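You operate a simulated robot arm through the tools that you are given. There is no shell and no other tool. Be economical: measure what you need, move in short steps, check, and stop when the job is done.

Carry out the task below with a simulated robot arm. There is one attempt and no reset: what you move stays moved.

Task
Switch off the compressor on the clipboard, set its start pressure and differential as listed, switch it back on.

Only the result counts: the job must be done as asked and must still hold three seconds after the hand-in. Knocking over, shifting, dropping, spilling or breaking anything else fails it.

Robot
A 7-joint arm with a two-finger parallel gripper on a trunk, on a base that drives. Base frame: it is fixed to the floor where the robot stands at the start and does not move with it; the origin is under the middle of the robot, x ahead of it, y to its left, z up. Readings come in mm, rad, newtons and seconds.
With the tool pointing down near the work surface it reaches from about 100 to 860 mm from the robot's upright axis, wherever it stands. Its first joint turns from -2.007 to 2.007 rad. Places, roughly: number five switch [-200, -2500, 900]; number four duct catch [-100, -2200, 1100]; number four duct cover [-100, -2200, 1100]; number four high black knob [-100, -2300, 900]; number four high cover catch [-100, -2300, 800]; number four low black knob [0, -1900, 900]; number four low cover catch [0, -1900, 800]; number four low grey knob [0, -1900, 900]; number four red reset button [-100, -2400, 600]; number four switch [-100, -2100, 900]; number four white reset button [-100, -2300, 900]; number one duct catch [600, -100, 1100]; number one duct cover [600, 0, 1100]; number one high black knob [600, -100, 900]; number one high cover catch [600, -100, 800]; number one low black knob [700, 100, 900]. Payload 3.91 kg.
Tool frame: the origin (TCP) lies between the finger pads and is the grasp point; the fingertips stand 30 mm ahead of it; z points along the fingers, y is the line along which they close. The gripper opens to 110 mm. The fingers are 20 mm wide and 10 mm thick; the gripper's body (48 by 112 mm) begins 55 mm behind the TCP.
Orientation is told as [roll, pitch, yaw] about the base's x, y, z axes, in that order, counted from this pose: with the fingers straight down and closing along the base's y, the tool's x points along the base's -x, its y along +y and its z along -z.

Tools
- The arm moves only by the tool apply_moves. Its arguments are lists of equal length, an entry for each row: "linear": the shift along the tool's x, y, z in mm, a list of three; "delta_rot": the turn, a rotation vector about the tool's x, y, z in rad, a list of three; "claw": the finger opening in mm, from 0 to 110. In form: {"linear": [[tx, ty, tz], ...], "delta_rot": [[rx, ry, rz], ...], "claw": [claw, ...]}. A call has 1 to 12 rows; each row shifts and turns the commanded pose from where the row before left it, along the tool's axes as they then stand. Each row takes 0.2 s and may step no farther than 50 mm and 0.15 rad from the row before; otherwise, or with a gripper value out of range, the whole call is refused. Where a pose cannot be reached the arm comes as near as it can. A force on the tool above 40 N (or 10 N above the force at the start of the call, whichever is more), or a blocked arm, ends the call early, and 0.2 s more pass. The fingers move at their own pace (about 153 mm/s each) and stop on an object; they squeeze with about 34 N. The grip force told is the motor's: it shows also when the fingers shut on nothing. Time passes only in rows, and 0.2 s behind the last, so rows that do not move let the fingers close. It gives the time, the measured TCP pose, the force on the tool (base axes), the opening and the grip force at its end, in the units of the frame above (readings bear some noise), with the torque about the TCP (base axes, N m) and any sound that the robot's microphone picked up.
- Cameras (640 x 400 px; columns grow to the right, rows downward): "scene" is now at [219.3, 150.2, 1418.1]; the picture's right is [-0.58, -0.82, 0.00], its down [-0.23, 0.16, -0.96] and it looks along [0.78, -0.55, -0.28] (base axes); focal length 214 px, centre (320, 200). "wrist" rides on the gripper at [72, 17, -103] in the tool frame; the picture's right is [-0.23, 0.97, 0.00], its down [-0.76, -0.18, -0.62] and it looks along [-0.61, -0.14, 0.78] (tool axes); focal length 222 px, centre (320, 200). There is no depth. A picture from a camera that has moved, and an enlarged one, comes with that camera's place and axes in the base frame and with its lens.
- capture(camera): a new picture of that camera. No time passes.
- lift_body(by): slides the trunk up (or, below 0, down) by that many mm; the arm and the scene camera ride with it, the base frame stays. It gives what a move gives, with no picture.
- drive_base(legs): drives the robot by 1 to 6 legs, each [ahead, left, turn to the left] in mm, mm and rad, along the robot's own axes; the way and the turn of a leg run together, so that a leg with both is an arc; at most 1500 mm and 3.142 rad a leg. The arm and the cameras ride along, it lands a little off, and it stops where it bumps. It gives what a move gives.
- aim_head(pan, tilt): turns the head with the scene camera to pan (to the left, within 1.396 rad either way) and tilt (down, from -0.506 to 1.204), counted from straight ahead of the robot. It gives what a move gives.
- enlarge(camera, box): a new picture of the part [left, top, right, bottom] of that camera's present view, enlarged. No time passes.
- hand_in(): hands the job in; it is judged then, once.

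Go step by step. Nothing tells you exact positions but the pictures and the camera data: compare them with the known pose of the tool, close in by small moves and look again before you grip or let go. The budget is 120 turns and 98 pictures, counting those below and the enlarged ones. Unless the task says otherwise, let go and move clear before handing in, and close with one line.

The tools are called as a command line: name --argument value ..., lists and objects as JSON in quotes. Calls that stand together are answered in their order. apply_moves: Moves the arm, as the interface text tells. Its arguments: {"type":"object","properties":{"linear":{"type":"array","items":{"type":"array","items":{"type":"number"}}},"delta_rot":{"type":"array","items":{"type":"array","items":{"type":"number"}}},"claw":{"type":"array","items":{"type":"number"}}},"required":["linear","delta_rot","claw"]} The other tools are called the same way: lift_body (by) slides the trunk up or down; drive_base (legs) drives the base; aim_head (pan, tilt) turns the head that bears the scene camera; capture (camera) takes a picture; enlarge (camera, box) takes an enlarged picture of a part of a camera's view; hand_in () hands the job in.

At the start:

```text
clock: 0.0
ee_pos: [541.3, -389.4, 1458.9]
tool_rot: [-0.001, 0.001, 0.0]
ft_force: [0.3, -0.8, 0.0]
torque: [0.02, -0.01, 0.0]
opening: 109.9
gripper_force: 0.1
trunk travel left (down, up): [-725.0, 265.0]
robot x, y, heading: [-0.1, -2.2, -0.002]
head pan, tilt: [-0.616, 0.288]
```

scene: 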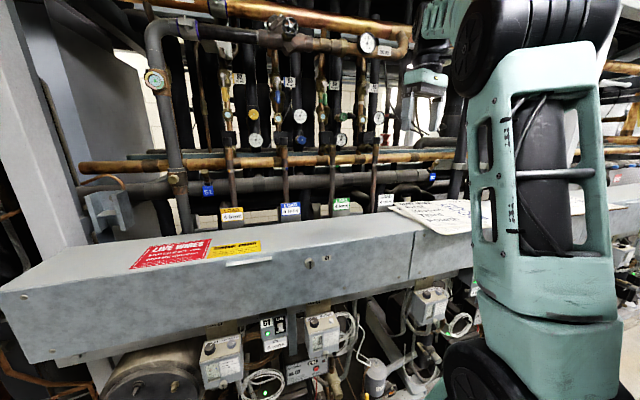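
wrist: 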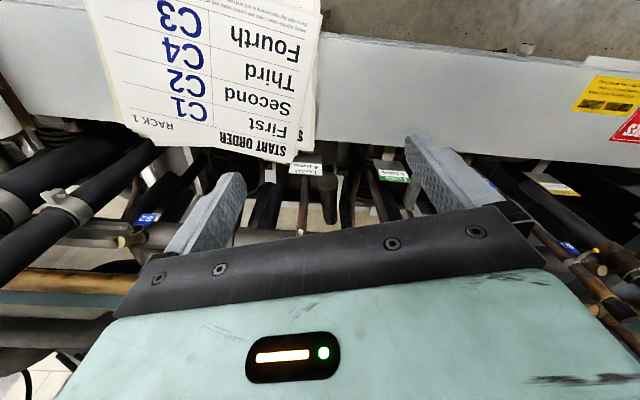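

I see a compressor rack with a duct, papers on top and control boxes below it. I need to find the clipboard, so I look around first.

enlarge --camera "scene" --box '[380, 180, 640, 343]'

enlarge --camera "scene" --box '[180, 270, 390, 400]'

aim_head --pan -1.3 --tilt 0.4

capture --camera "scene"

```text
2.45 times, centred on (510, 262) of scene
camera zoom: at [219.3, 150.2, 1418.1], right [-0.58, -0.82, 0.0], down [-0.23, 0.16, -0.96], along [0.78, -0.55, -0.28], focal length 526 px, centre (-146, 49)
```

zoom: 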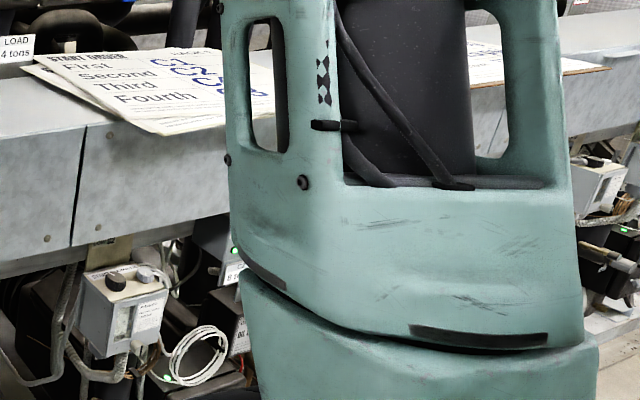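

```text
3.05 times, centred on (285, 335) of scene
camera zoom: at [219.3, 150.2, 1418.1], right [-0.58, -0.82, 0.0], down [-0.23, 0.16, -0.96], along [0.78, -0.55, -0.28], focal length 654 px, centre (427, -211)
```

zoom: 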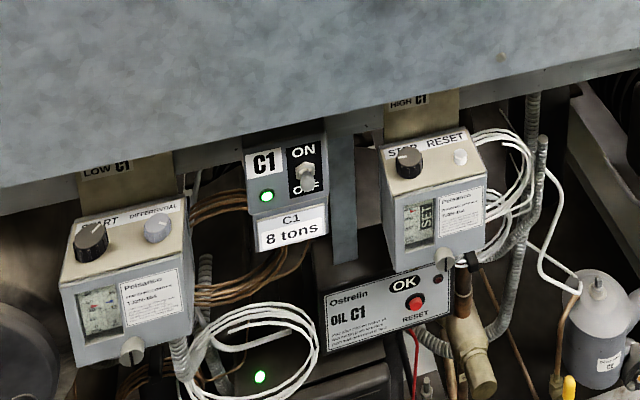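

```text
clock: 1.1
ee_pos: [540.7, -388.7, 1459.0]
tool_rot: [0.001, 0.0, -0.001]
ft_force: [0.3, -0.3, -0.4]
torque: [0.01, 0.0, -0.01]
opening: 109.9
gripper_force: 0.1
trunk travel left (down, up): [-725.0, 265.0]
robot x, y, heading: [-0.8, -1.4, -0.001]
head pan, tilt: [-1.3, 0.4]
```

```text
93 pictures are left
camera scene: at [167.9, 114.9, 1407.8], right [-0.96, -0.27, 0.0], down [-0.1, 0.37, -0.92], along [0.25, -0.89, -0.39], focal length 214 px, centre (320, 200)
```

scene: 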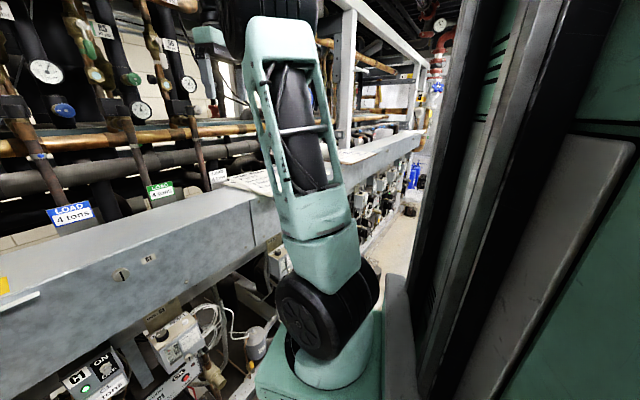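

The rack runs away to the right, and there are more papers farther along, partly hidden by the arm. I enlarge that part and look the other way too.

enlarge --camera "scene" --box '[330, 100, 450, 220]'

aim_head --pan 0.3 --tilt 0.5

capture --camera "scene"

```text
3.33 times, centred on (390, 160) of scene
camera zoom: at [167.9, 114.9, 1407.8], right [-0.96, -0.27, 0.0], down [-0.1, 0.37, -0.92], along [0.25, -0.89, -0.39], focal length 715 px, centre (87, 333)
```

zoom: 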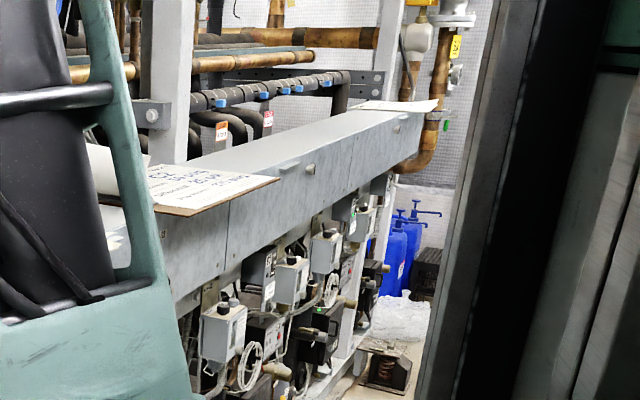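

```text
clock: 2.7
ee_pos: [542.1, -388.9, 1458.1]
tool_rot: [-0.001, 0.0, -0.002]
ft_force: [0.0, 0.5, -0.1]
torque: [0.01, -0.02, 0.02]
opening: 110.2
gripper_force: 0.2
trunk travel left (down, up): [-725.0, 265.0]
robot x, y, heading: [1.0, -0.7, 0.004]
head pan, tilt: [0.3, 0.499]
```

```text
91 pictures are left
camera scene: at [230.0, 231.0, 1398.6], right [0.3, -0.96, 0.0], down [-0.46, -0.14, -0.88], along [0.84, 0.26, -0.48], focal length 214 px, centre (320, 200)
```

scene: 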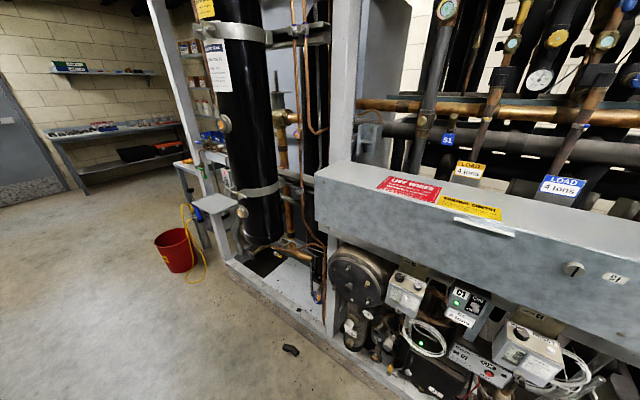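

The clipboard (brown board) lies on the duct some way along the rack. I turn the robot square to the rack and shift right along it, then look.

drive_base --legs '[[0, 0, -0.305], [0, -400, 0]]'

aim_head --pan -0.9 --tilt 0.45

capture --camera "scene"

capture --camera "wrist"

```text
clock: 6.2
ee_pos: [286.6, -909.7, 1458.5]
tool_rot: [0.0, 0.001, -0.294]
ft_force: [-1.0, 0.0, 0.3]
torque: [-0.03, -0.01, -0.01]
opening: 110.0
gripper_force: 0.1
trunk travel left (down, up): [-725.0, 265.0]
robot x, y, heading: [-118.4, -380.4, -0.29]
head pan, tilt: [0.3, 0.499]
```

```text
clock: 7.6
ee_pos: [287.2, -911.0, 1459.0]
tool_rot: [0.001, 0.0, -0.296]
ft_force: [0.5, -0.6, 0.1]
torque: [0.01, 0.02, -0.01]
opening: 109.9
gripper_force: 0.1
trunk travel left (down, up): [-725.0, 265.0]
robot x, y, heading: [-115.4, -382.8, -0.297]
head pan, tilt: [-0.901, 0.45]
```

```text
90 pictures are left
camera scene: at [113.3, -312.7, 1403.1], right [-0.93, -0.37, 0.0], down [-0.16, 0.41, -0.9], along [0.33, -0.84, -0.44], focal length 214 px, centre (320, 200)
```

scene: 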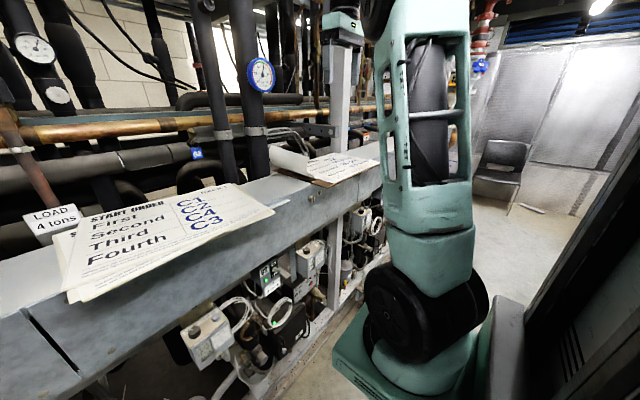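

```text
89 pictures are left
camera wrist: at [223.8, -873.8, 1562.8], right [0.5, 0.87, 0.0], down [0.68, -0.39, 0.62], along [0.54, -0.31, -0.78], focal length 222 px, centre (320, 200)
```

wrist: 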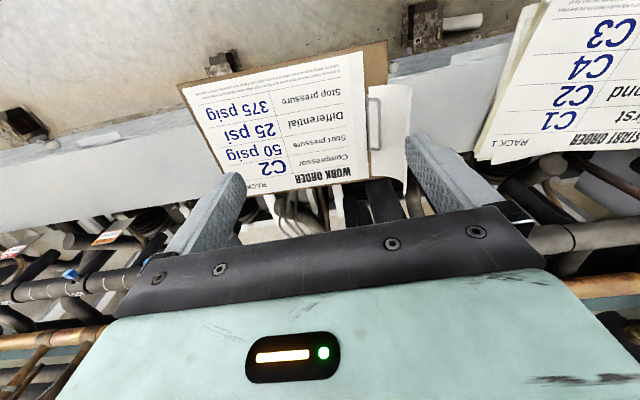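

The work order names C2, start 50 psig, differential 25 psi. I check the whole text and start finding C2.

enlarge --camera "wrist" --box '[170, 40, 410, 200]'

aim_head --pan -0.35 --tilt 0.75

capture --camera "scene"

```text
2.50 times, centred on (290, 120) of wrist
camera zoom: at [223.8, -873.8, 1562.8], right [0.5, 0.87, 0.0], down [0.68, -0.39, 0.62], along [0.54, -0.31, -0.78], focal length 555 px, centre (395, 400)
```

zoom: 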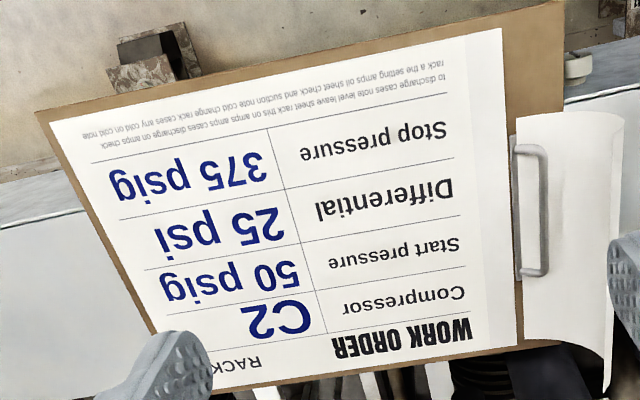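

```text
clock: 8.6
ee_pos: [286.3, -911.9, 1459.2]
tool_rot: [0.0, -0.001, -0.295]
ft_force: [0.6, 0.2, 0.2]
torque: [-0.01, -0.03, -0.01]
opening: 109.9
gripper_force: 0.0
trunk travel left (down, up): [-725.0, 265.0]
robot x, y, heading: [-117.1, -377.9, -0.294]
head pan, tilt: [-0.351, 0.75]
```

```text
87 pictures are left
camera scene: at [145.8, -277.1, 1376.7], right [-0.6, -0.8, 0.0], down [-0.54, 0.41, -0.73], along [0.58, -0.44, -0.68], focal length 214 px, centre (320, 200)
```

scene: 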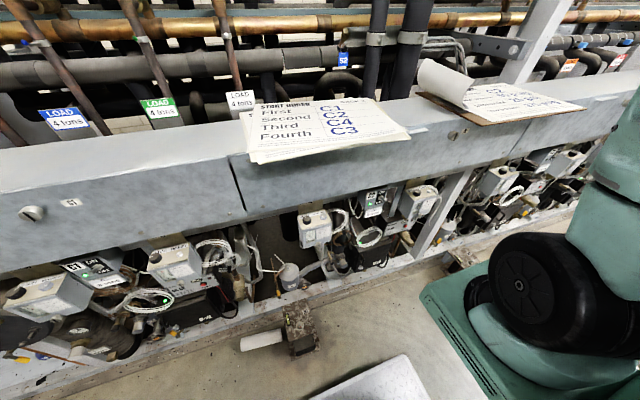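

C2 is probably the group under the start-order paper. I zoom in.

enlarge --camera "scene" --box '[280, 160, 460, 272]'

enlarge --camera "scene" --box '[450, 120, 610, 220]'

```text
3.56 times, centred on (370, 216) of scene
camera zoom: at [145.8, -277.1, 1376.7], right [-0.6, -0.8, 0.0], down [-0.54, 0.41, -0.73], along [0.58, -0.44, -0.68], focal length 763 px, centre (142, 143)
```

zoom: 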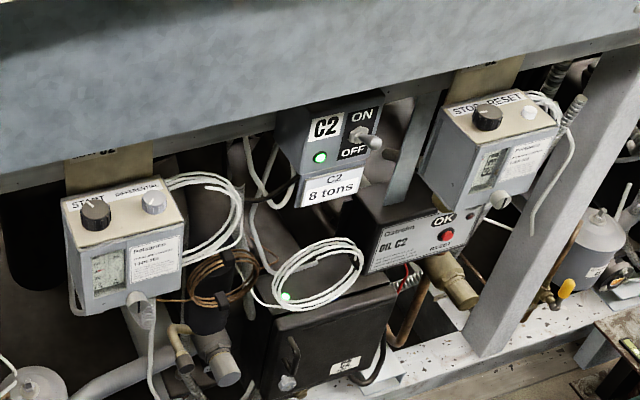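

```text
4.00 times, centred on (530, 170) of scene
camera zoom: at [145.8, -277.1, 1376.7], right [-0.6, -0.8, 0.0], down [-0.54, 0.41, -0.73], along [0.58, -0.44, -0.68], focal length 858 px, centre (-520, 320)
```

zoom: 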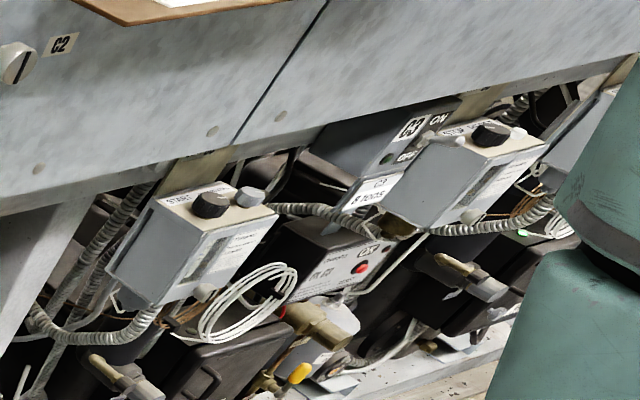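

C2's low control, switch and high control sit about 640 mm ahead of the robot at z≈900. I retract the arm from above the duct, then lower the trunk for a level view of the boxes beneath it.

apply_moves --linear '[[50, 0, 0], [50, 0, 0], [50, 0, 0], [50, 0, 0]]' --delta_rot '[[0, 0, 0], [0, 0, 0], [0, 0, 0], [0, 0, 0]]' --claw '[110, 110, 110, 110]'

lift_body --by -400

aim_head --pan -0.3 --tilt 0.2

capture --camera "scene"

capture --camera "wrist"

```text
clock: 9.6
ee_pos: [95.3, -847.8, 1455.1]
tool_rot: [0.0, 0.001, -0.294]
ft_force: [0.1, -0.5, -0.2]
torque: [0.0, 0.06, -0.01]
opening: 110.0
gripper_force: 0.0
trunk travel left (down, up): [-725.0, 265.0]
robot x, y, heading: [-116.5, -382.9, -0.295]
head pan, tilt: [-0.351, 0.75]
```

```text
clock: 13.4
ee_pos: [96.1, -848.6, 1056.6]
tool_rot: [0.001, -0.001, -0.294]
ft_force: [0.8, -0.4, 0.1]
torque: [-0.01, 0.0, -0.01]
opening: 109.7
gripper_force: 0.0
trunk travel left (down, up): [-325.0, 665.0]
robot x, y, heading: [-114.9, -381.5, -0.298]
head pan, tilt: [-0.351, 0.75]
```

```text
clock: 14.4
ee_pos: [95.7, -848.5, 1057.2]
tool_rot: [0.0, -0.001, -0.295]
ft_force: [0.2, -0.3, 0.7]
torque: [0.01, 0.02, -0.02]
opening: 110.1
gripper_force: 0.1
trunk travel left (down, up): [-325.0, 665.0]
robot x, y, heading: [-116.7, -380.2, -0.302]
head pan, tilt: [-0.3, 0.201]
```

```text
84 pictures are left
camera scene: at [156.7, -279.4, 1026.2], right [-0.56, -0.83, 0.0], down [-0.17, 0.11, -0.98], along [0.81, -0.55, -0.2], focal length 214 px, centre (320, 200)
```

scene: 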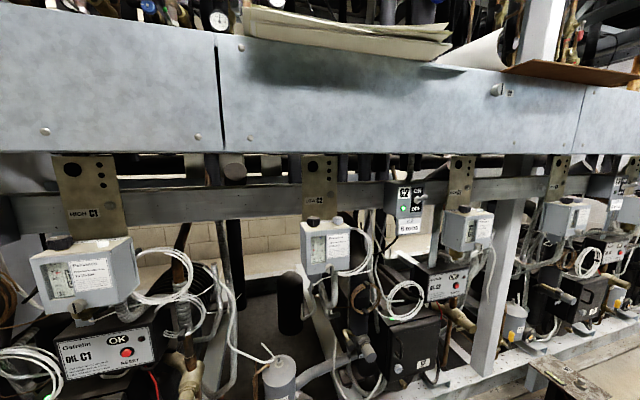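

```text
83 pictures are left
camera wrist: at [32.6, -810.7, 1160.0], right [0.5, 0.87, 0.0], down [0.68, -0.39, 0.62], along [0.54, -0.31, -0.78], focal length 222 px, centre (320, 200)
```

wrist: 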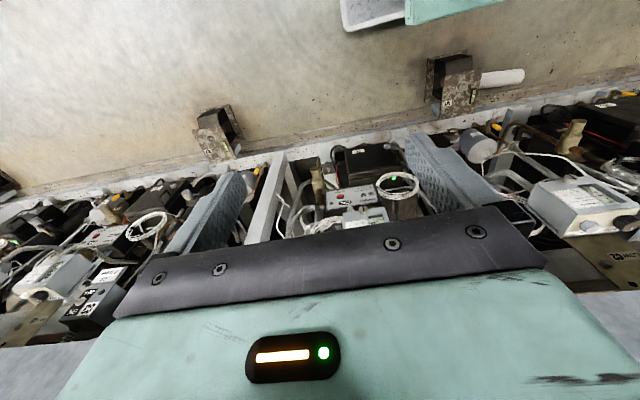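

The boxes hang on brackets below the duct, with knobs on their tops. I zoom in for exact positions.

enlarge --camera "scene" --box '[280, 140, 400, 300]'

enlarge --camera "scene" --box '[380, 150, 510, 270]'

```text
2.50 times, centred on (340, 220) of scene
camera zoom: at [156.7, -279.4, 1026.2], right [-0.56, -0.83, 0.0], down [-0.17, 0.11, -0.98], along [0.81, -0.55, -0.2], focal length 536 px, centre (270, 150)
```

zoom: 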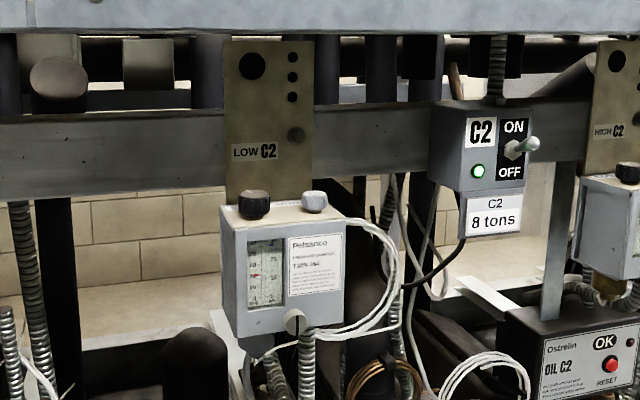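

```text
3.33 times, centred on (445, 210) of scene
camera zoom: at [156.7, -279.4, 1026.2], right [-0.56, -0.83, 0.0], down [-0.17, 0.11, -0.98], along [0.81, -0.55, -0.2], focal length 715 px, centre (-97, 167)
```

zoom: 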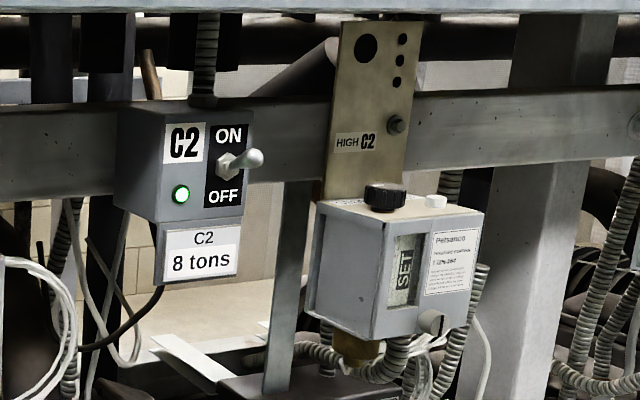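

Triangulating: C2 black knob ≈ (513,-506,895), grey knob ≈ (496,-558,893), toggle tip ≈ (404,-721,939). The duct bottom is at ≈1032 and overhangs the knobs by about 75 mm, so I'll work with the tool horizontal and turn it forward now.

apply_moves --linear '[[0, 0, 0], [0, 0, 0], [0, 0, 0], [0, 0, 0], [0, 0, 0], [0, 0, 0], [0, 0, 0], [0, 0, 0], [0, 0, 0], [0, 0, 0], [0, 0, 0]]' --delta_rot '[[0, -0.15, 0], [0, -0.15, 0], [0, -0.15, 0], [0, -0.15, 0], [0, -0.15, 0], [0, -0.15, 0], [0, -0.15, 0], [0, -0.15, 0], [0, -0.15, 0], [0, -0.15, 0], [0, -0.07, 0]]' --claw '[60, 30, 0, 0, 0, 0, 0, 0, 0, 0, 0]'

lift_body --by 150

aim_head --pan -0.6 --tilt 0.45

capture --camera "scene"

capture --camera "wrist"

```text
clock: 16.8
ee_pos: [96.2, -848.4, 1058.1]
tool_rot: [-2.456, -1.57, 2.161]
ft_force: [-0.8, -0.3, 0.0]
torque: [0.0, -0.01, -0.04]
opening: 0.1
gripper_force: 34.3
trunk travel left (down, up): [-325.0, 665.0]
robot x, y, heading: [-118.4, -379.8, -0.298]
head pan, tilt: [-0.3, 0.201]
```

```text
clock: 18.5
ee_pos: [96.9, -846.8, 1206.1]
tool_rot: [-0.149, -1.57, -0.148]
ft_force: [0.7, -0.3, -0.3]
torque: [-0.02, 0.01, 0.02]
opening: 0.0
gripper_force: 34.1
trunk travel left (down, up): [-475.0, 515.0]
robot x, y, heading: [-118.1, -379.8, -0.297]
head pan, tilt: [-0.3, 0.201]
```

```text
clock: 19.3
ee_pos: [95.2, -847.8, 1204.8]
tool_rot: [-0.16, -1.57, -0.135]
ft_force: [0.2, -0.2, -0.4]
torque: [0.01, -0.03, 0.04]
opening: 0.0
gripper_force: 34.1
trunk travel left (down, up): [-475.0, 515.0]
robot x, y, heading: [-117.5, -380.8, -0.292]
head pan, tilt: [-0.6, 0.45]
```

```text
80 pictures are left
camera scene: at [137.1, -298.9, 1153.1], right [-0.78, -0.62, 0.0], down [-0.27, 0.34, -0.9], along [0.56, -0.7, -0.43], focal length 214 px, centre (320, 200)
```

scene: 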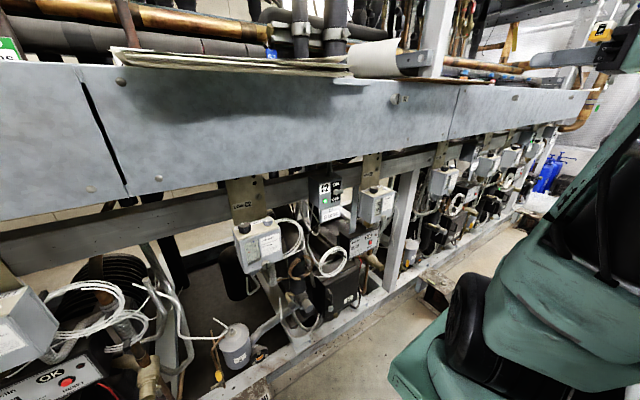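

```text
79 pictures are left
camera wrist: at [3.0, -801.7, 1134.7], right [0.28, 0.93, 0.23], down [-0.65, 0.01, 0.76], along [0.71, -0.36, 0.61], focal length 222 px, centre (320, 200)
```

wrist: 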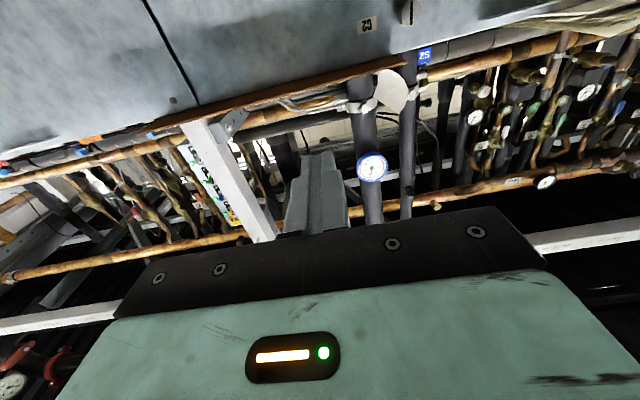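

The tool now points forward with its x down and y left. I move it in front of C2's toggle, slightly above it, still short of the duct face.

apply_moves --linear '[[32.9, 30.1, 0], [32.9, 30.1, 0], [32.9, 30.1, 0], [32.9, 30.1, 0], [32.9, 30.1, 0], [32.9, 30.1, 0], [32.9, 30.1, 0], [0, 0, 45], [0, 0, 45], [0, 0, 40]]' --delta_rot '[[0, 0, 0], [0, 0, 0], [0, 0, 0], [0, 0, 0], [0, 0, 0], [0, 0, 0], [0, 0, 0], [0, 0, 0], [0, 0, 0], [0, 0, 0]]' --claw '[0, 0, 0, 0, 0, 0, 0, 0, 0, 0]'

capture --camera "scene"

capture --camera "wrist"

```text
clock: 21.5
ee_pos: [163.9, -804.8, 1090.4]
tool_rot: [0.779, -1.569, -1.072]
ft_force: [0.2, -0.1, 0.4]
torque: [-0.02, 0.0, 0.03]
opening: 0.2
gripper_force: 34.2
out of reach, approached as far as the arm can: row 2, 3, 4, 5, 6, 7, 8, 9, 10
trunk travel left (down, up): [-475.0, 515.0]
robot x, y, heading: [-120.2, -379.8, -0.296]
head pan, tilt: [-0.6, 0.45]
```

```text
78 pictures are left
camera scene: at [136.8, -298.8, 1152.7], right [-0.78, -0.62, 0.0], down [-0.27, 0.34, -0.9], along [0.56, -0.7, -0.43], focal length 214 px, centre (320, 200)
```

scene: 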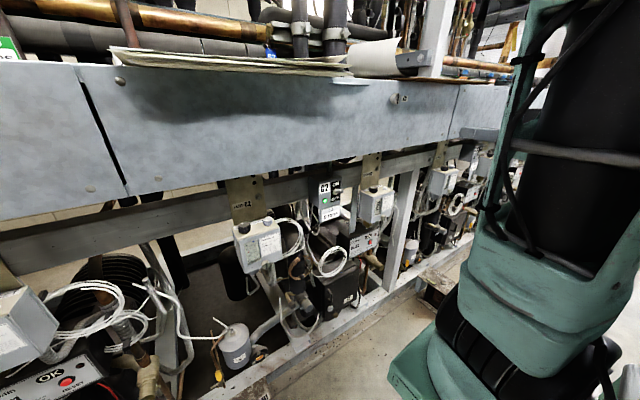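

```text
77 pictures are left
camera wrist: at [70.7, -759.9, 1018.9], right [0.28, 0.93, 0.23], down [-0.65, 0.01, 0.76], along [0.71, -0.36, 0.61], focal length 222 px, centre (320, 200)
```

wrist: 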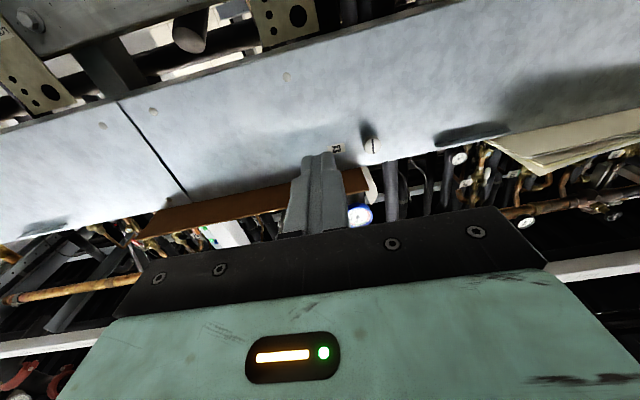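

The arm cannot fold that close to its own shoulder with a horizontal tool. I back the robot off and raise/lower less, gaining room between shoulder and rack.

drive_base --legs '[[-130, 0, 0], [-130, 0, 0]]'

capture --camera "scene"

```text
clock: 23.6
ee_pos: [-78.1, -731.3, 1092.0]
tool_rot: [-0.061, -1.567, -0.231]
ft_force: [-0.8, -0.2, -0.6]
torque: [-0.02, 0.02, -0.02]
opening: 0.0
gripper_force: 34.3
trunk travel left (down, up): [-475.0, 515.0]
robot x, y, heading: [-359.5, -308.7, -0.293]
head pan, tilt: [-0.6, 0.45]
```

```text
76 pictures are left
camera scene: at [-106.6, -224.2, 1153.1], right [-0.78, -0.62, 0.0], down [-0.27, 0.34, -0.9], along [0.56, -0.7, -0.44], focal length 214 px, centre (320, 200)
```

scene: 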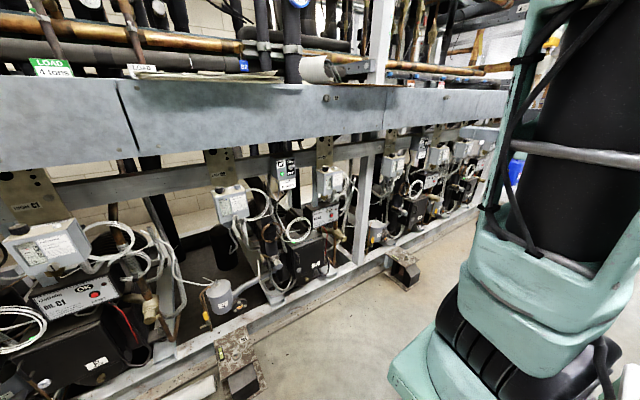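

Backed off fine. Now I move the tool forward, left and down toward the toggle, stopping ahead of the duct.

apply_moves --linear '[[0, 0, 45], [0, 0, 45], [0, 0, 45], [0, 0, 45], [0, 0, 45], [20, 25, 10], [20, 25, 10], [20, 25, 10], [20, 25, 10], [20, 25, 10], [17, 24, 0]]' --delta_rot '[[0, 0, 0], [0, 0, 0], [0, 0, 0], [0, 0, 0], [0, 0, 0], [0, 0, 0], [0, 0, 0], [0, 0, 0], [0, 0, 0], [0, 0, 0], [0, 0, 0]]' --claw '[0, 0, 0, 0, 0, 0, 0, 0, 0, 0, 0]'

capture --camera "scene"

capture --camera "wrist"

```text
clock: 26.1
ee_pos: [242.9, -682.9, 980.3]
tool_rot: [-0.346, -1.565, 0.058]
ft_force: [-0.4, -0.7, 1.1]
torque: [0.03, 0.01, 0.0]
opening: 0.0
gripper_force: 34.6
out of reach, approached as far as the arm can: row 9, 10, 11
trunk travel left (down, up): [-475.0, 515.0]
robot x, y, heading: [-366.0, -306.4, -0.291]
head pan, tilt: [-0.6, 0.45]
```

```text
75 pictures are left
camera scene: at [-106.8, -224.5, 1153.2], right [-0.78, -0.62, 0.0], down [-0.27, 0.34, -0.9], along [0.56, -0.7, -0.44], focal length 214 px, centre (320, 200)
```

scene: 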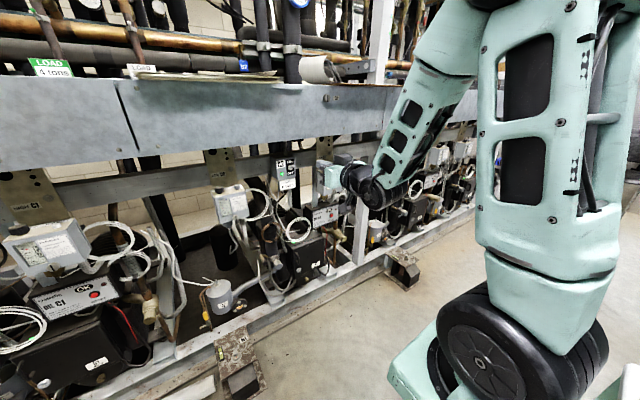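

```text
74 pictures are left
camera wrist: at [149.8, -637.6, 908.1], right [0.28, 0.93, 0.23], down [-0.64, 0.01, 0.76], along [0.71, -0.36, 0.6], focal length 222 px, centre (320, 200)
```

wrist: 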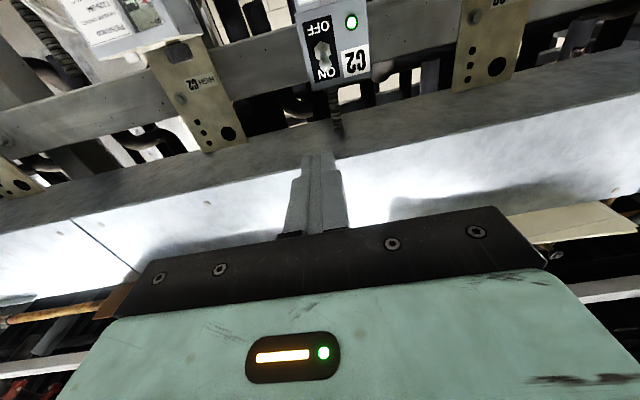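

The wrist camera clearly shows C2's toggle (up = ON, lamp green) beyond the fingertips. I advance 100 mm and 12 mm left, then recheck.

apply_moves --linear '[[0, 4, 34], [0, 4, 33], [0, 4, 33]]' --delta_rot '[[0, 0, 0], [0, 0, 0], [0, 0, 0]]' --claw '[0, 0, 0]'

capture --camera "wrist"

enlarge --camera "scene" --box '[220, 130, 380, 230]'

```text
clock: 26.9
ee_pos: [328.3, -727.3, 985.3]
tool_rot: [-0.282, -1.565, -0.002]
ft_force: [0.3, -0.4, -0.2]
torque: [0.01, 0.0, -0.06]
opening: 0.1
gripper_force: 33.9
out of reach, approached as far as the arm can: row 1, 2, 3
trunk travel left (down, up): [-475.0, 515.0]
robot x, y, heading: [-363.9, -303.5, -0.292]
head pan, tilt: [-0.6, 0.45]
```

```text
73 pictures are left
camera wrist: at [235.0, -682.1, 913.5], right [0.27, 0.93, 0.23], down [-0.64, 0.0, 0.76], along [0.71, -0.35, 0.6], focal length 222 px, centre (320, 200)
```

wrist: 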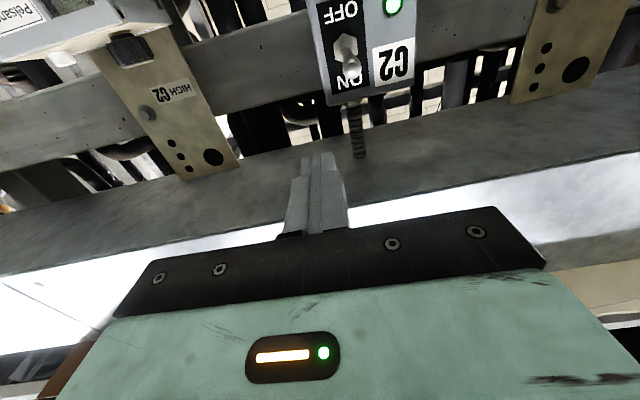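

```text
4.00 times, centred on (300, 180) of scene
camera zoom: at [-106.7, -224.2, 1153.1], right [-0.78, -0.62, 0.0], down [-0.27, 0.34, -0.9], along [0.56, -0.7, -0.44], focal length 858 px, centre (400, 280)
```

zoom: 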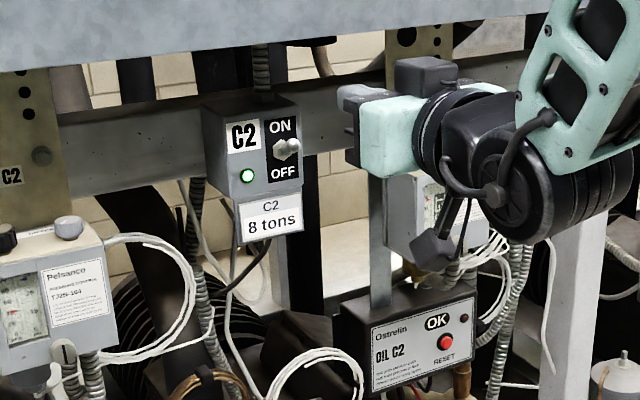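

The arm hits its limits this low relative to the trunk. I retract a bit, lower the trunk 200 mm, and bring the tool back up by the same amount.

apply_moves --linear '[[0, 0, -40], [0, 0, -40]]' --delta_rot '[[0, 0, 0], [0, 0, 0]]' --claw '[0, 0]'

lift_body --by -200

apply_moves --linear '[[-40, 0, 0], [-40, 0, 0], [-40, 0, 0], [-40, 0, 0], [-30, 0, 0]]' --delta_rot '[[0, 0, 0], [0, 0, 0], [0, 0, 0], [0, 0, 0], [0, 0, 0]]' --claw '[0, 0, 0, 0, 0]'

```text
clock: 27.4
ee_pos: [251.7, -701.9, 984.5]
tool_rot: [-0.007, -1.568, -0.286]
ft_force: [-0.2, 0.2, -0.5]
torque: [-0.02, -0.04, 0.0]
opening: 0.1
gripper_force: 33.7
trunk travel left (down, up): [-475.0, 515.0]
robot x, y, heading: [-361.2, -311.9, -0.295]
head pan, tilt: [-0.6, 0.45]
```

```text
clock: 29.6
ee_pos: [250.6, -702.2, 783.8]
tool_rot: [-0.056, -1.567, -0.238]
ft_force: [-0.2, -0.7, 0.0]
torque: [-0.01, 0.0, -0.01]
opening: 0.1
gripper_force: 34.6
trunk travel left (down, up): [-275.0, 715.0]
robot x, y, heading: [-363.5, -305.1, -0.293]
head pan, tilt: [-0.6, 0.45]
```

```text
clock: 30.8
ee_pos: [249.2, -703.9, 972.8]
tool_rot: [-0.153, -1.568, -0.141]
ft_force: [-0.6, 0.5, 0.1]
torque: [-0.01, -0.02, 0.03]
opening: 0.0
gripper_force: 33.6
trunk travel left (down, up): [-275.0, 715.0]
robot x, y, heading: [-360.3, -307.6, -0.297]
head pan, tilt: [-0.6, 0.45]
```

Reach is fine now. I shift 31 mm left and 90 mm forward and look again.

apply_moves --linear '[[0, 31, 0], [0, 0, 45], [0, 0, 45]]' --delta_rot '[[0, 0, 0], [0, 0, 0], [0, 0, 0]]' --claw '[0, 0, 0]'

capture --camera "wrist"

capture --camera "scene"

```text
clock: 31.6
ee_pos: [347.7, -697.8, 969.0]
tool_rot: [0.132, -1.569, -0.423]
ft_force: [-0.1, 0.4, -0.9]
torque: [-0.01, 0.0, -0.02]
opening: 0.1
gripper_force: 33.5
trunk travel left (down, up): [-275.0, 715.0]
robot x, y, heading: [-360.3, -306.5, -0.29]
head pan, tilt: [-0.6, 0.45]
```

```text
71 pictures are left
camera wrist: at [254.1, -651.8, 898.2], right [0.28, 0.93, 0.23], down [-0.65, 0.01, 0.76], along [0.71, -0.36, 0.6], focal length 222 px, centre (320, 200)
```

wrist: 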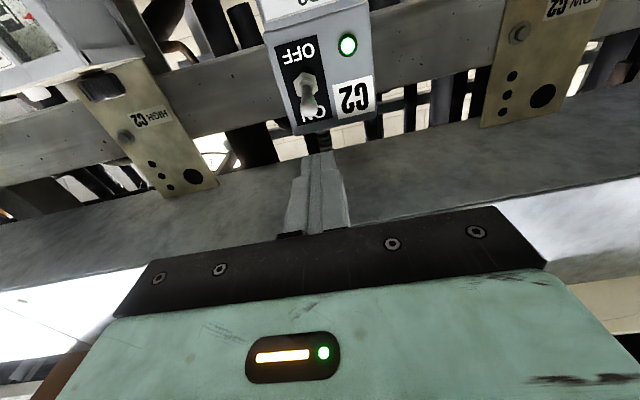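

```text
70 pictures are left
camera scene: at [-106.7, -224.2, 953.1], right [-0.78, -0.62, 0.0], down [-0.27, 0.34, -0.9], along [0.56, -0.7, -0.44], focal length 214 px, centre (320, 200)
```

scene: 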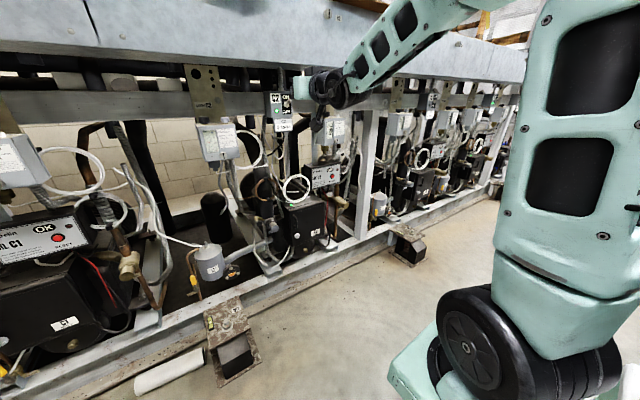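

The toggle tip is at about (404,-716,937), straight ahead and below the fingertips. I advance 34 mm above it and check.

apply_moves --linear '[[0, -1, 17], [0, 0, 17]]' --delta_rot '[[0, 0, 0], [0, 0, 0]]' --claw '[0, 0]'

enlarge --camera "wrist" --box '[220, 60, 420, 240]'

enlarge --camera "scene" --box '[240, 60, 360, 150]'

```text
clock: 32.2
ee_pos: [380.7, -707.4, 972.1]
tool_rot: [-0.129, -1.565, -0.166]
ft_force: [-0.4, -1.1, 0.3]
torque: [0.0, 0.01, 0.0]
opening: 0.0
gripper_force: 34.3
trunk travel left (down, up): [-275.0, 715.0]
robot x, y, heading: [-363.5, -306.2, -0.293]
head pan, tilt: [-0.6, 0.45]
```

```text
2.22 times, centred on (320, 150) of wrist
camera zoom: at [287.2, -662.2, 899.7], right [0.28, 0.93, 0.23], down [-0.65, 0.01, 0.76], along [0.71, -0.36, 0.6], focal length 494 px, centre (320, 311)
```

zoom: 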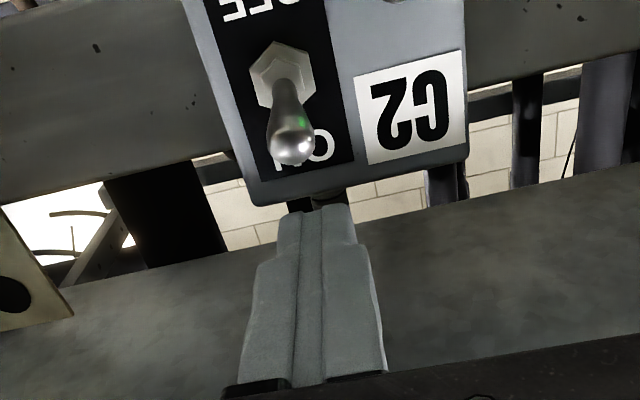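

```text
4.44 times, centred on (300, 105) of scene
camera zoom: at [-106.6, -224.3, 953.1], right [-0.78, -0.62, 0.0], down [-0.27, 0.34, -0.9], along [0.56, -0.7, -0.44], focal length 953 px, centre (409, 622)
```

zoom: 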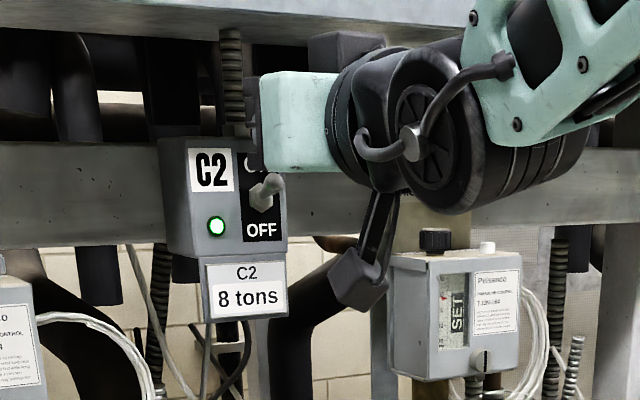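

Fingertips are aligned above and over the lever tip. I press down in small steps.

apply_moves --linear '[[10, 0, 0], [8, 0, 0], [8, 0, 0], [7, 0, 0], [6, 0, 0], [6, 0, 0], [0, 0, 0]]' --delta_rot '[[0, 0, 0], [0, 0, 0], [0, 0, 0], [0, 0, 0], [0, 0, 0], [0, 0, 0], [0, 0, 0]]' --claw '[0, 0, 0, 0, 0, 0, 0]'

enlarge --camera "wrist" --box '[220, 60, 420, 240]'

enlarge --camera "scene" --box '[240, 60, 360, 150]'

```text
clock: 33.8
ee_pos: [380.5, -708.7, 939.3]
tool_rot: [3.139, -1.548, 2.852]
ft_force: [-4.3, 0.8, 8.4]
torque: [-0.1, -0.19, 0.13]
opening: 0.0
gripper_force: 33.8
trunk travel left (down, up): [-275.0, 715.0]
robot x, y, heading: [-358.3, -305.4, -0.293]
head pan, tilt: [-0.6, 0.45]
stopped in row 7: the force on the tool passed its limit at 41 N (the readings are from after the stop); the commanded pose is now the measured one
```

```text
2.22 times, centred on (320, 150) of wrist
camera zoom: at [288.3, -664.0, 864.2], right [0.27, 0.93, 0.23], down [-0.66, 0.01, 0.75], along [0.7, -0.36, 0.62], focal length 494 px, centre (320, 311)
```

zoom: 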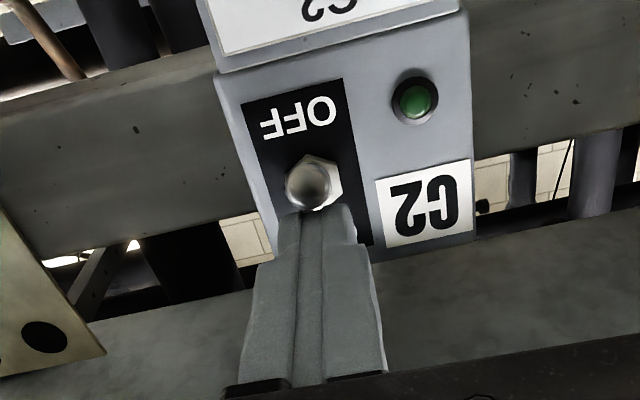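

```text
4.44 times, centred on (300, 105) of scene
camera zoom: at [-107.0, -224.1, 952.7], right [-0.78, -0.62, 0.0], down [-0.27, 0.34, -0.9], along [0.56, -0.7, -0.43], focal length 953 px, centre (409, 622)
```

zoom: 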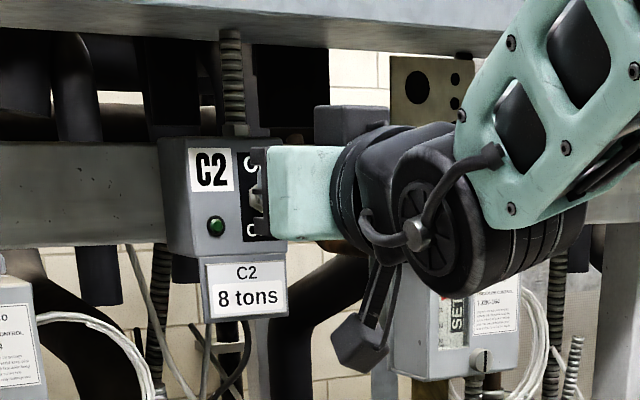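

The lamp is out. I lift slightly, back off, and check that the lever stays at OFF.

apply_moves --linear '[[-10, 0, 0], [-5, 0, -35], [0, 0, -40]]' --delta_rot '[[0, 0, 0], [0, 0, 0], [0, 0, 0]]' --claw '[0, 0, 0]'

enlarge --camera "wrist" --box '[220, 20, 420, 200]'

enlarge --camera "scene" --box '[180, 80, 300, 180]'

```text
clock: 34.6
ee_pos: [308.1, -686.1, 949.7]
tool_rot: [3.133, -1.554, 2.861]
ft_force: [-0.4, 0.8, 0.0]
torque: [0.01, 0.02, -0.02]
opening: 0.0
gripper_force: 33.3
trunk travel left (down, up): [-275.0, 715.0]
robot x, y, heading: [-359.0, -304.9, -0.297]
head pan, tilt: [-0.6, 0.45]
```

```text
2.22 times, centred on (320, 110) of wrist
camera zoom: at [217.2, -641.1, 876.2], right [0.28, 0.93, 0.23], down [-0.66, 0.01, 0.75], along [0.7, -0.36, 0.62], focal length 494 px, centre (320, 400)
```

zoom: 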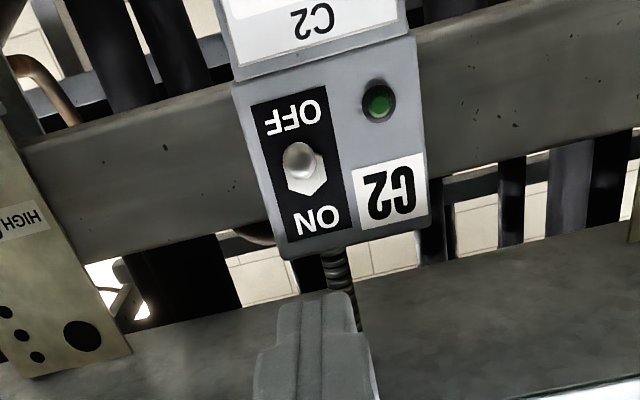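

```text
4.00 times, centred on (240, 130) of scene
camera zoom: at [-106.4, -224.3, 953.0], right [-0.78, -0.63, 0.0], down [-0.27, 0.34, -0.9], along [0.56, -0.7, -0.44], focal length 858 px, centre (640, 480)
```

zoom: 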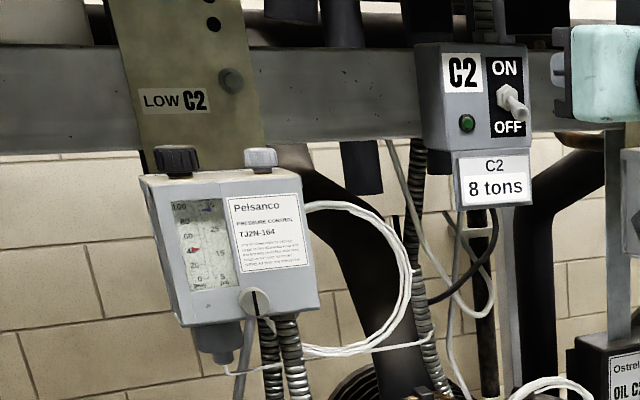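

C2 is off (lever down, lamp out). Next I move in front of the low control's black START knob with the fingers open 44 mm and read the window.

apply_moves --linear '[[8, 46, 0], [10, 46, 0], [11, 46, 0], [11, 47, 0], [11, 47, 0]]' --delta_rot '[[0, 0, 0], [0, 0, 0], [0, 0, 0], [0, 0, 0], [0, 0, 0]]' --claw '[44, 44, 44, 44, 44]'

capture --camera "wrist"

enlarge --camera "scene" --box '[170, 90, 290, 170]'

```text
clock: 35.8
ee_pos: [346.5, -588.8, 971.2]
tool_rot: [2.926, -1.571, 3.092]
ft_force: [0.0, -0.4, -0.5]
torque: [0.01, -0.01, 0.0]
opening: 44.1
gripper_force: 0.1
out of reach, approached as far as the arm can: row 1, 3, 4, 5
trunk travel left (down, up): [-275.0, 715.0]
robot x, y, heading: [-361.8, -309.1, -0.296]
head pan, tilt: [-0.6, 0.45]
```

```text
63 pictures are left
camera wrist: at [252.4, -546.3, 899.3], right [0.26, 0.94, 0.23], down [-0.65, -0.01, 0.76], along [0.72, -0.34, 0.61], focal length 222 px, centre (320, 200)
```

wrist: 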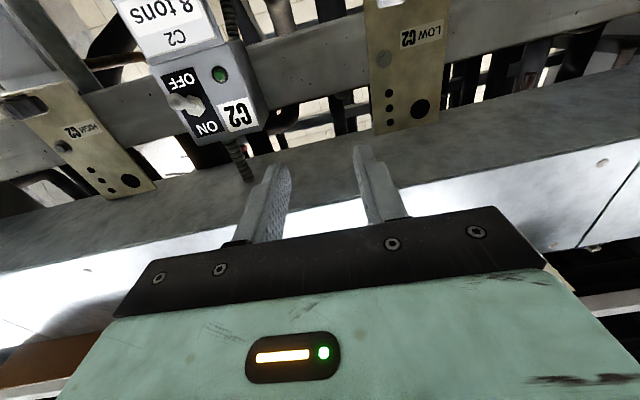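

```text
5.00 times, centred on (230, 130) of scene
camera zoom: at [-106.6, -224.2, 953.0], right [-0.78, -0.63, 0.0], down [-0.27, 0.34, -0.9], along [0.56, -0.7, -0.44], focal length 1072 px, centre (770, 550)
```

zoom: 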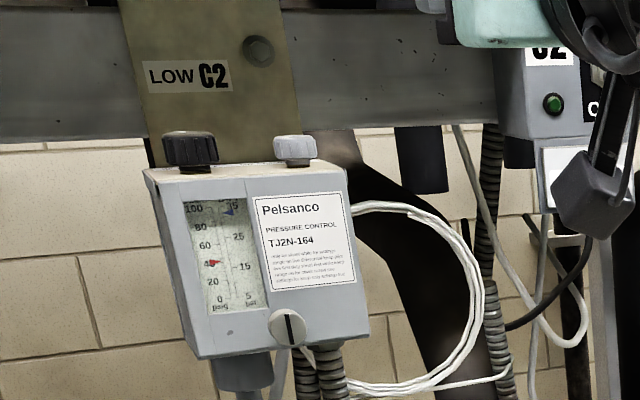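

Reaching left is again limited; START pointer reads 40, differential about 32. I drive the base 230 mm left and lower the trunk 60 mm so the knob sits where the toggle did relative to the arm.

apply_moves --linear '[[0, 0, -40]]' --delta_rot '[[0, 0, 0]]' --claw '[44]'

drive_base --legs '[[0, 230, 0]]'

lift_body --by -70

aim_head --pan -0.6 --tilt 0.2

capture --camera "scene"

capture --camera "wrist"

```text
clock: 36.2
ee_pos: [309.0, -595.9, 977.2]
tool_rot: [3.064, -1.561, 2.936]
ft_force: [-0.3, -0.3, 0.3]
torque: [0.02, 0.01, 0.0]
opening: 44.1
gripper_force: 0.2
out of reach, approached as far as the arm can: row 1
trunk travel left (down, up): [-275.0, 715.0]
robot x, y, heading: [-359.9, -305.6, -0.295]
head pan, tilt: [-0.6, 0.45]
```

```text
clock: 37.9
ee_pos: [374.9, -380.5, 978.1]
tool_rot: [3.113, -1.56, 2.891]
ft_force: [0.2, 0.5, -0.2]
torque: [0.02, -0.01, 0.03]
opening: 44.0
gripper_force: 0.0
trunk travel left (down, up): [-275.0, 715.0]
robot x, y, heading: [-302.0, -90.8, -0.296]
head pan, tilt: [-0.6, 0.45]
```

```text
clock: 39.0
ee_pos: [374.5, -379.4, 908.2]
tool_rot: [3.112, -1.558, 2.892]
ft_force: [0.2, -0.1, 0.4]
torque: [0.02, -0.04, 0.02]
opening: 44.0
gripper_force: 0.1
trunk travel left (down, up): [-205.0, 785.0]
robot x, y, heading: [-297.0, -94.7, -0.289]
head pan, tilt: [-0.6, 0.45]
```

```text
clock: 39.8
ee_pos: [374.8, -379.9, 907.1]
tool_rot: [3.112, -1.559, 2.89]
ft_force: [0.3, -0.1, -0.1]
torque: [0.01, 0.02, 0.0]
opening: 44.1
gripper_force: 0.1
trunk travel left (down, up): [-205.0, 785.0]
robot x, y, heading: [-295.5, -92.6, -0.298]
head pan, tilt: [-0.6, 0.201]
```

```text
61 pictures are left
camera scene: at [-41.0, -10.3, 906.2], right [-0.78, -0.63, 0.0], down [-0.13, 0.16, -0.98], along [0.61, -0.76, -0.2], focal length 214 px, centre (320, 200)
```

scene: 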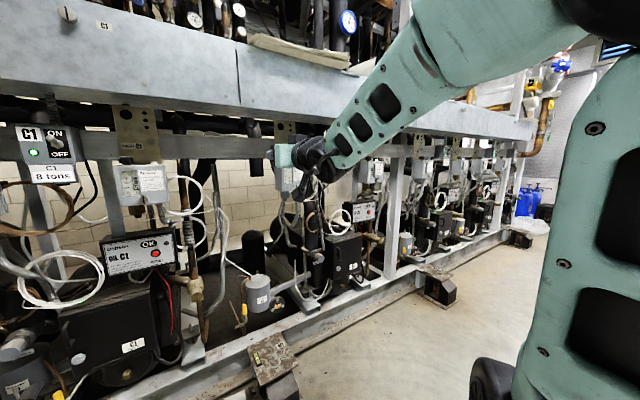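

```text
60 pictures are left
camera wrist: at [282.4, -335.7, 834.5], right [0.27, 0.94, 0.23], down [-0.66, 0.0, 0.75], along [0.71, -0.35, 0.62], focal length 222 px, centre (320, 200)
```

wrist: 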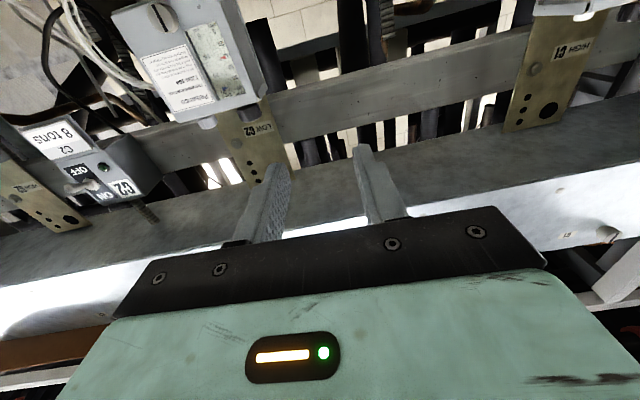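

The tool is now well placed. I move 80 mm right and 80 mm forward toward the black knob.

apply_moves --linear '[[4, -40, 0], [4, -40, 0], [0, 0, 40], [0, 0, 40]]' --delta_rot '[[0, 0, 0], [0, 0, 0], [0, 0, 0], [0, 0, 0]]' --claw '[44, 44, 44, 44]'

capture --camera "wrist"

enlarge --camera "scene" --box '[240, 110, 380, 220]'

```text
clock: 40.8
ee_pos: [412.6, -489.8, 901.0]
tool_rot: [2.662, -1.551, -2.955]
ft_force: [5.4, 9.5, -1.5]
torque: [0.0, -0.06, -0.84]
opening: 43.9
gripper_force: 0.1
out of reach, approached as far as the arm can: row 4
trunk travel left (down, up): [-205.0, 785.0]
robot x, y, heading: [-293.0, -90.9, -0.287]
head pan, tilt: [-0.6, 0.201]
```

```text
59 pictures are left
camera wrist: at [321.1, -442.7, 827.5], right [0.28, 0.93, 0.24], down [-0.66, 0.01, 0.75], along [0.7, -0.36, 0.62], focal length 222 px, centre (320, 200)
```

wrist: 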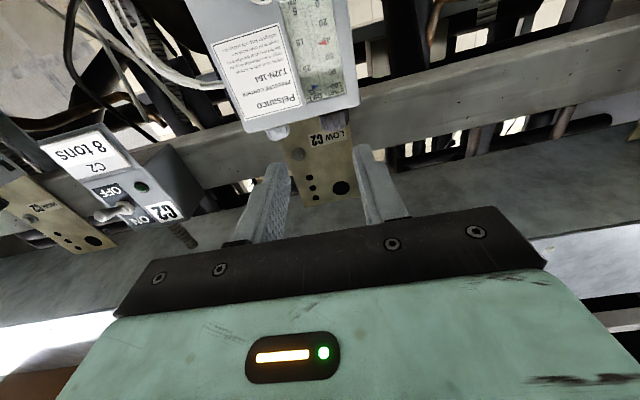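

```text
3.64 times, centred on (310, 165) of scene
camera zoom: at [-40.8, -9.6, 906.1], right [-0.78, -0.63, 0.0], down [-0.13, 0.15, -0.98], along [0.61, -0.76, -0.2], focal length 780 px, centre (356, 327)
```

zoom: 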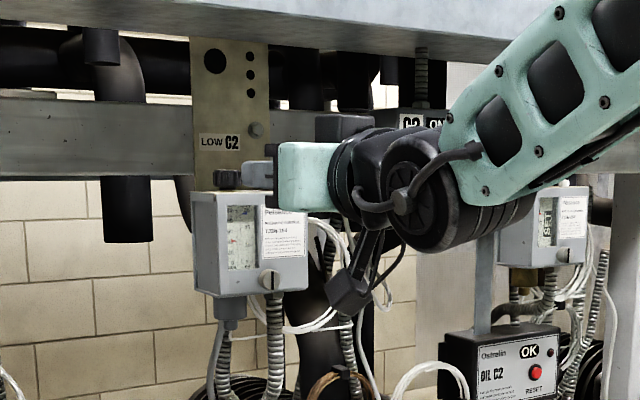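

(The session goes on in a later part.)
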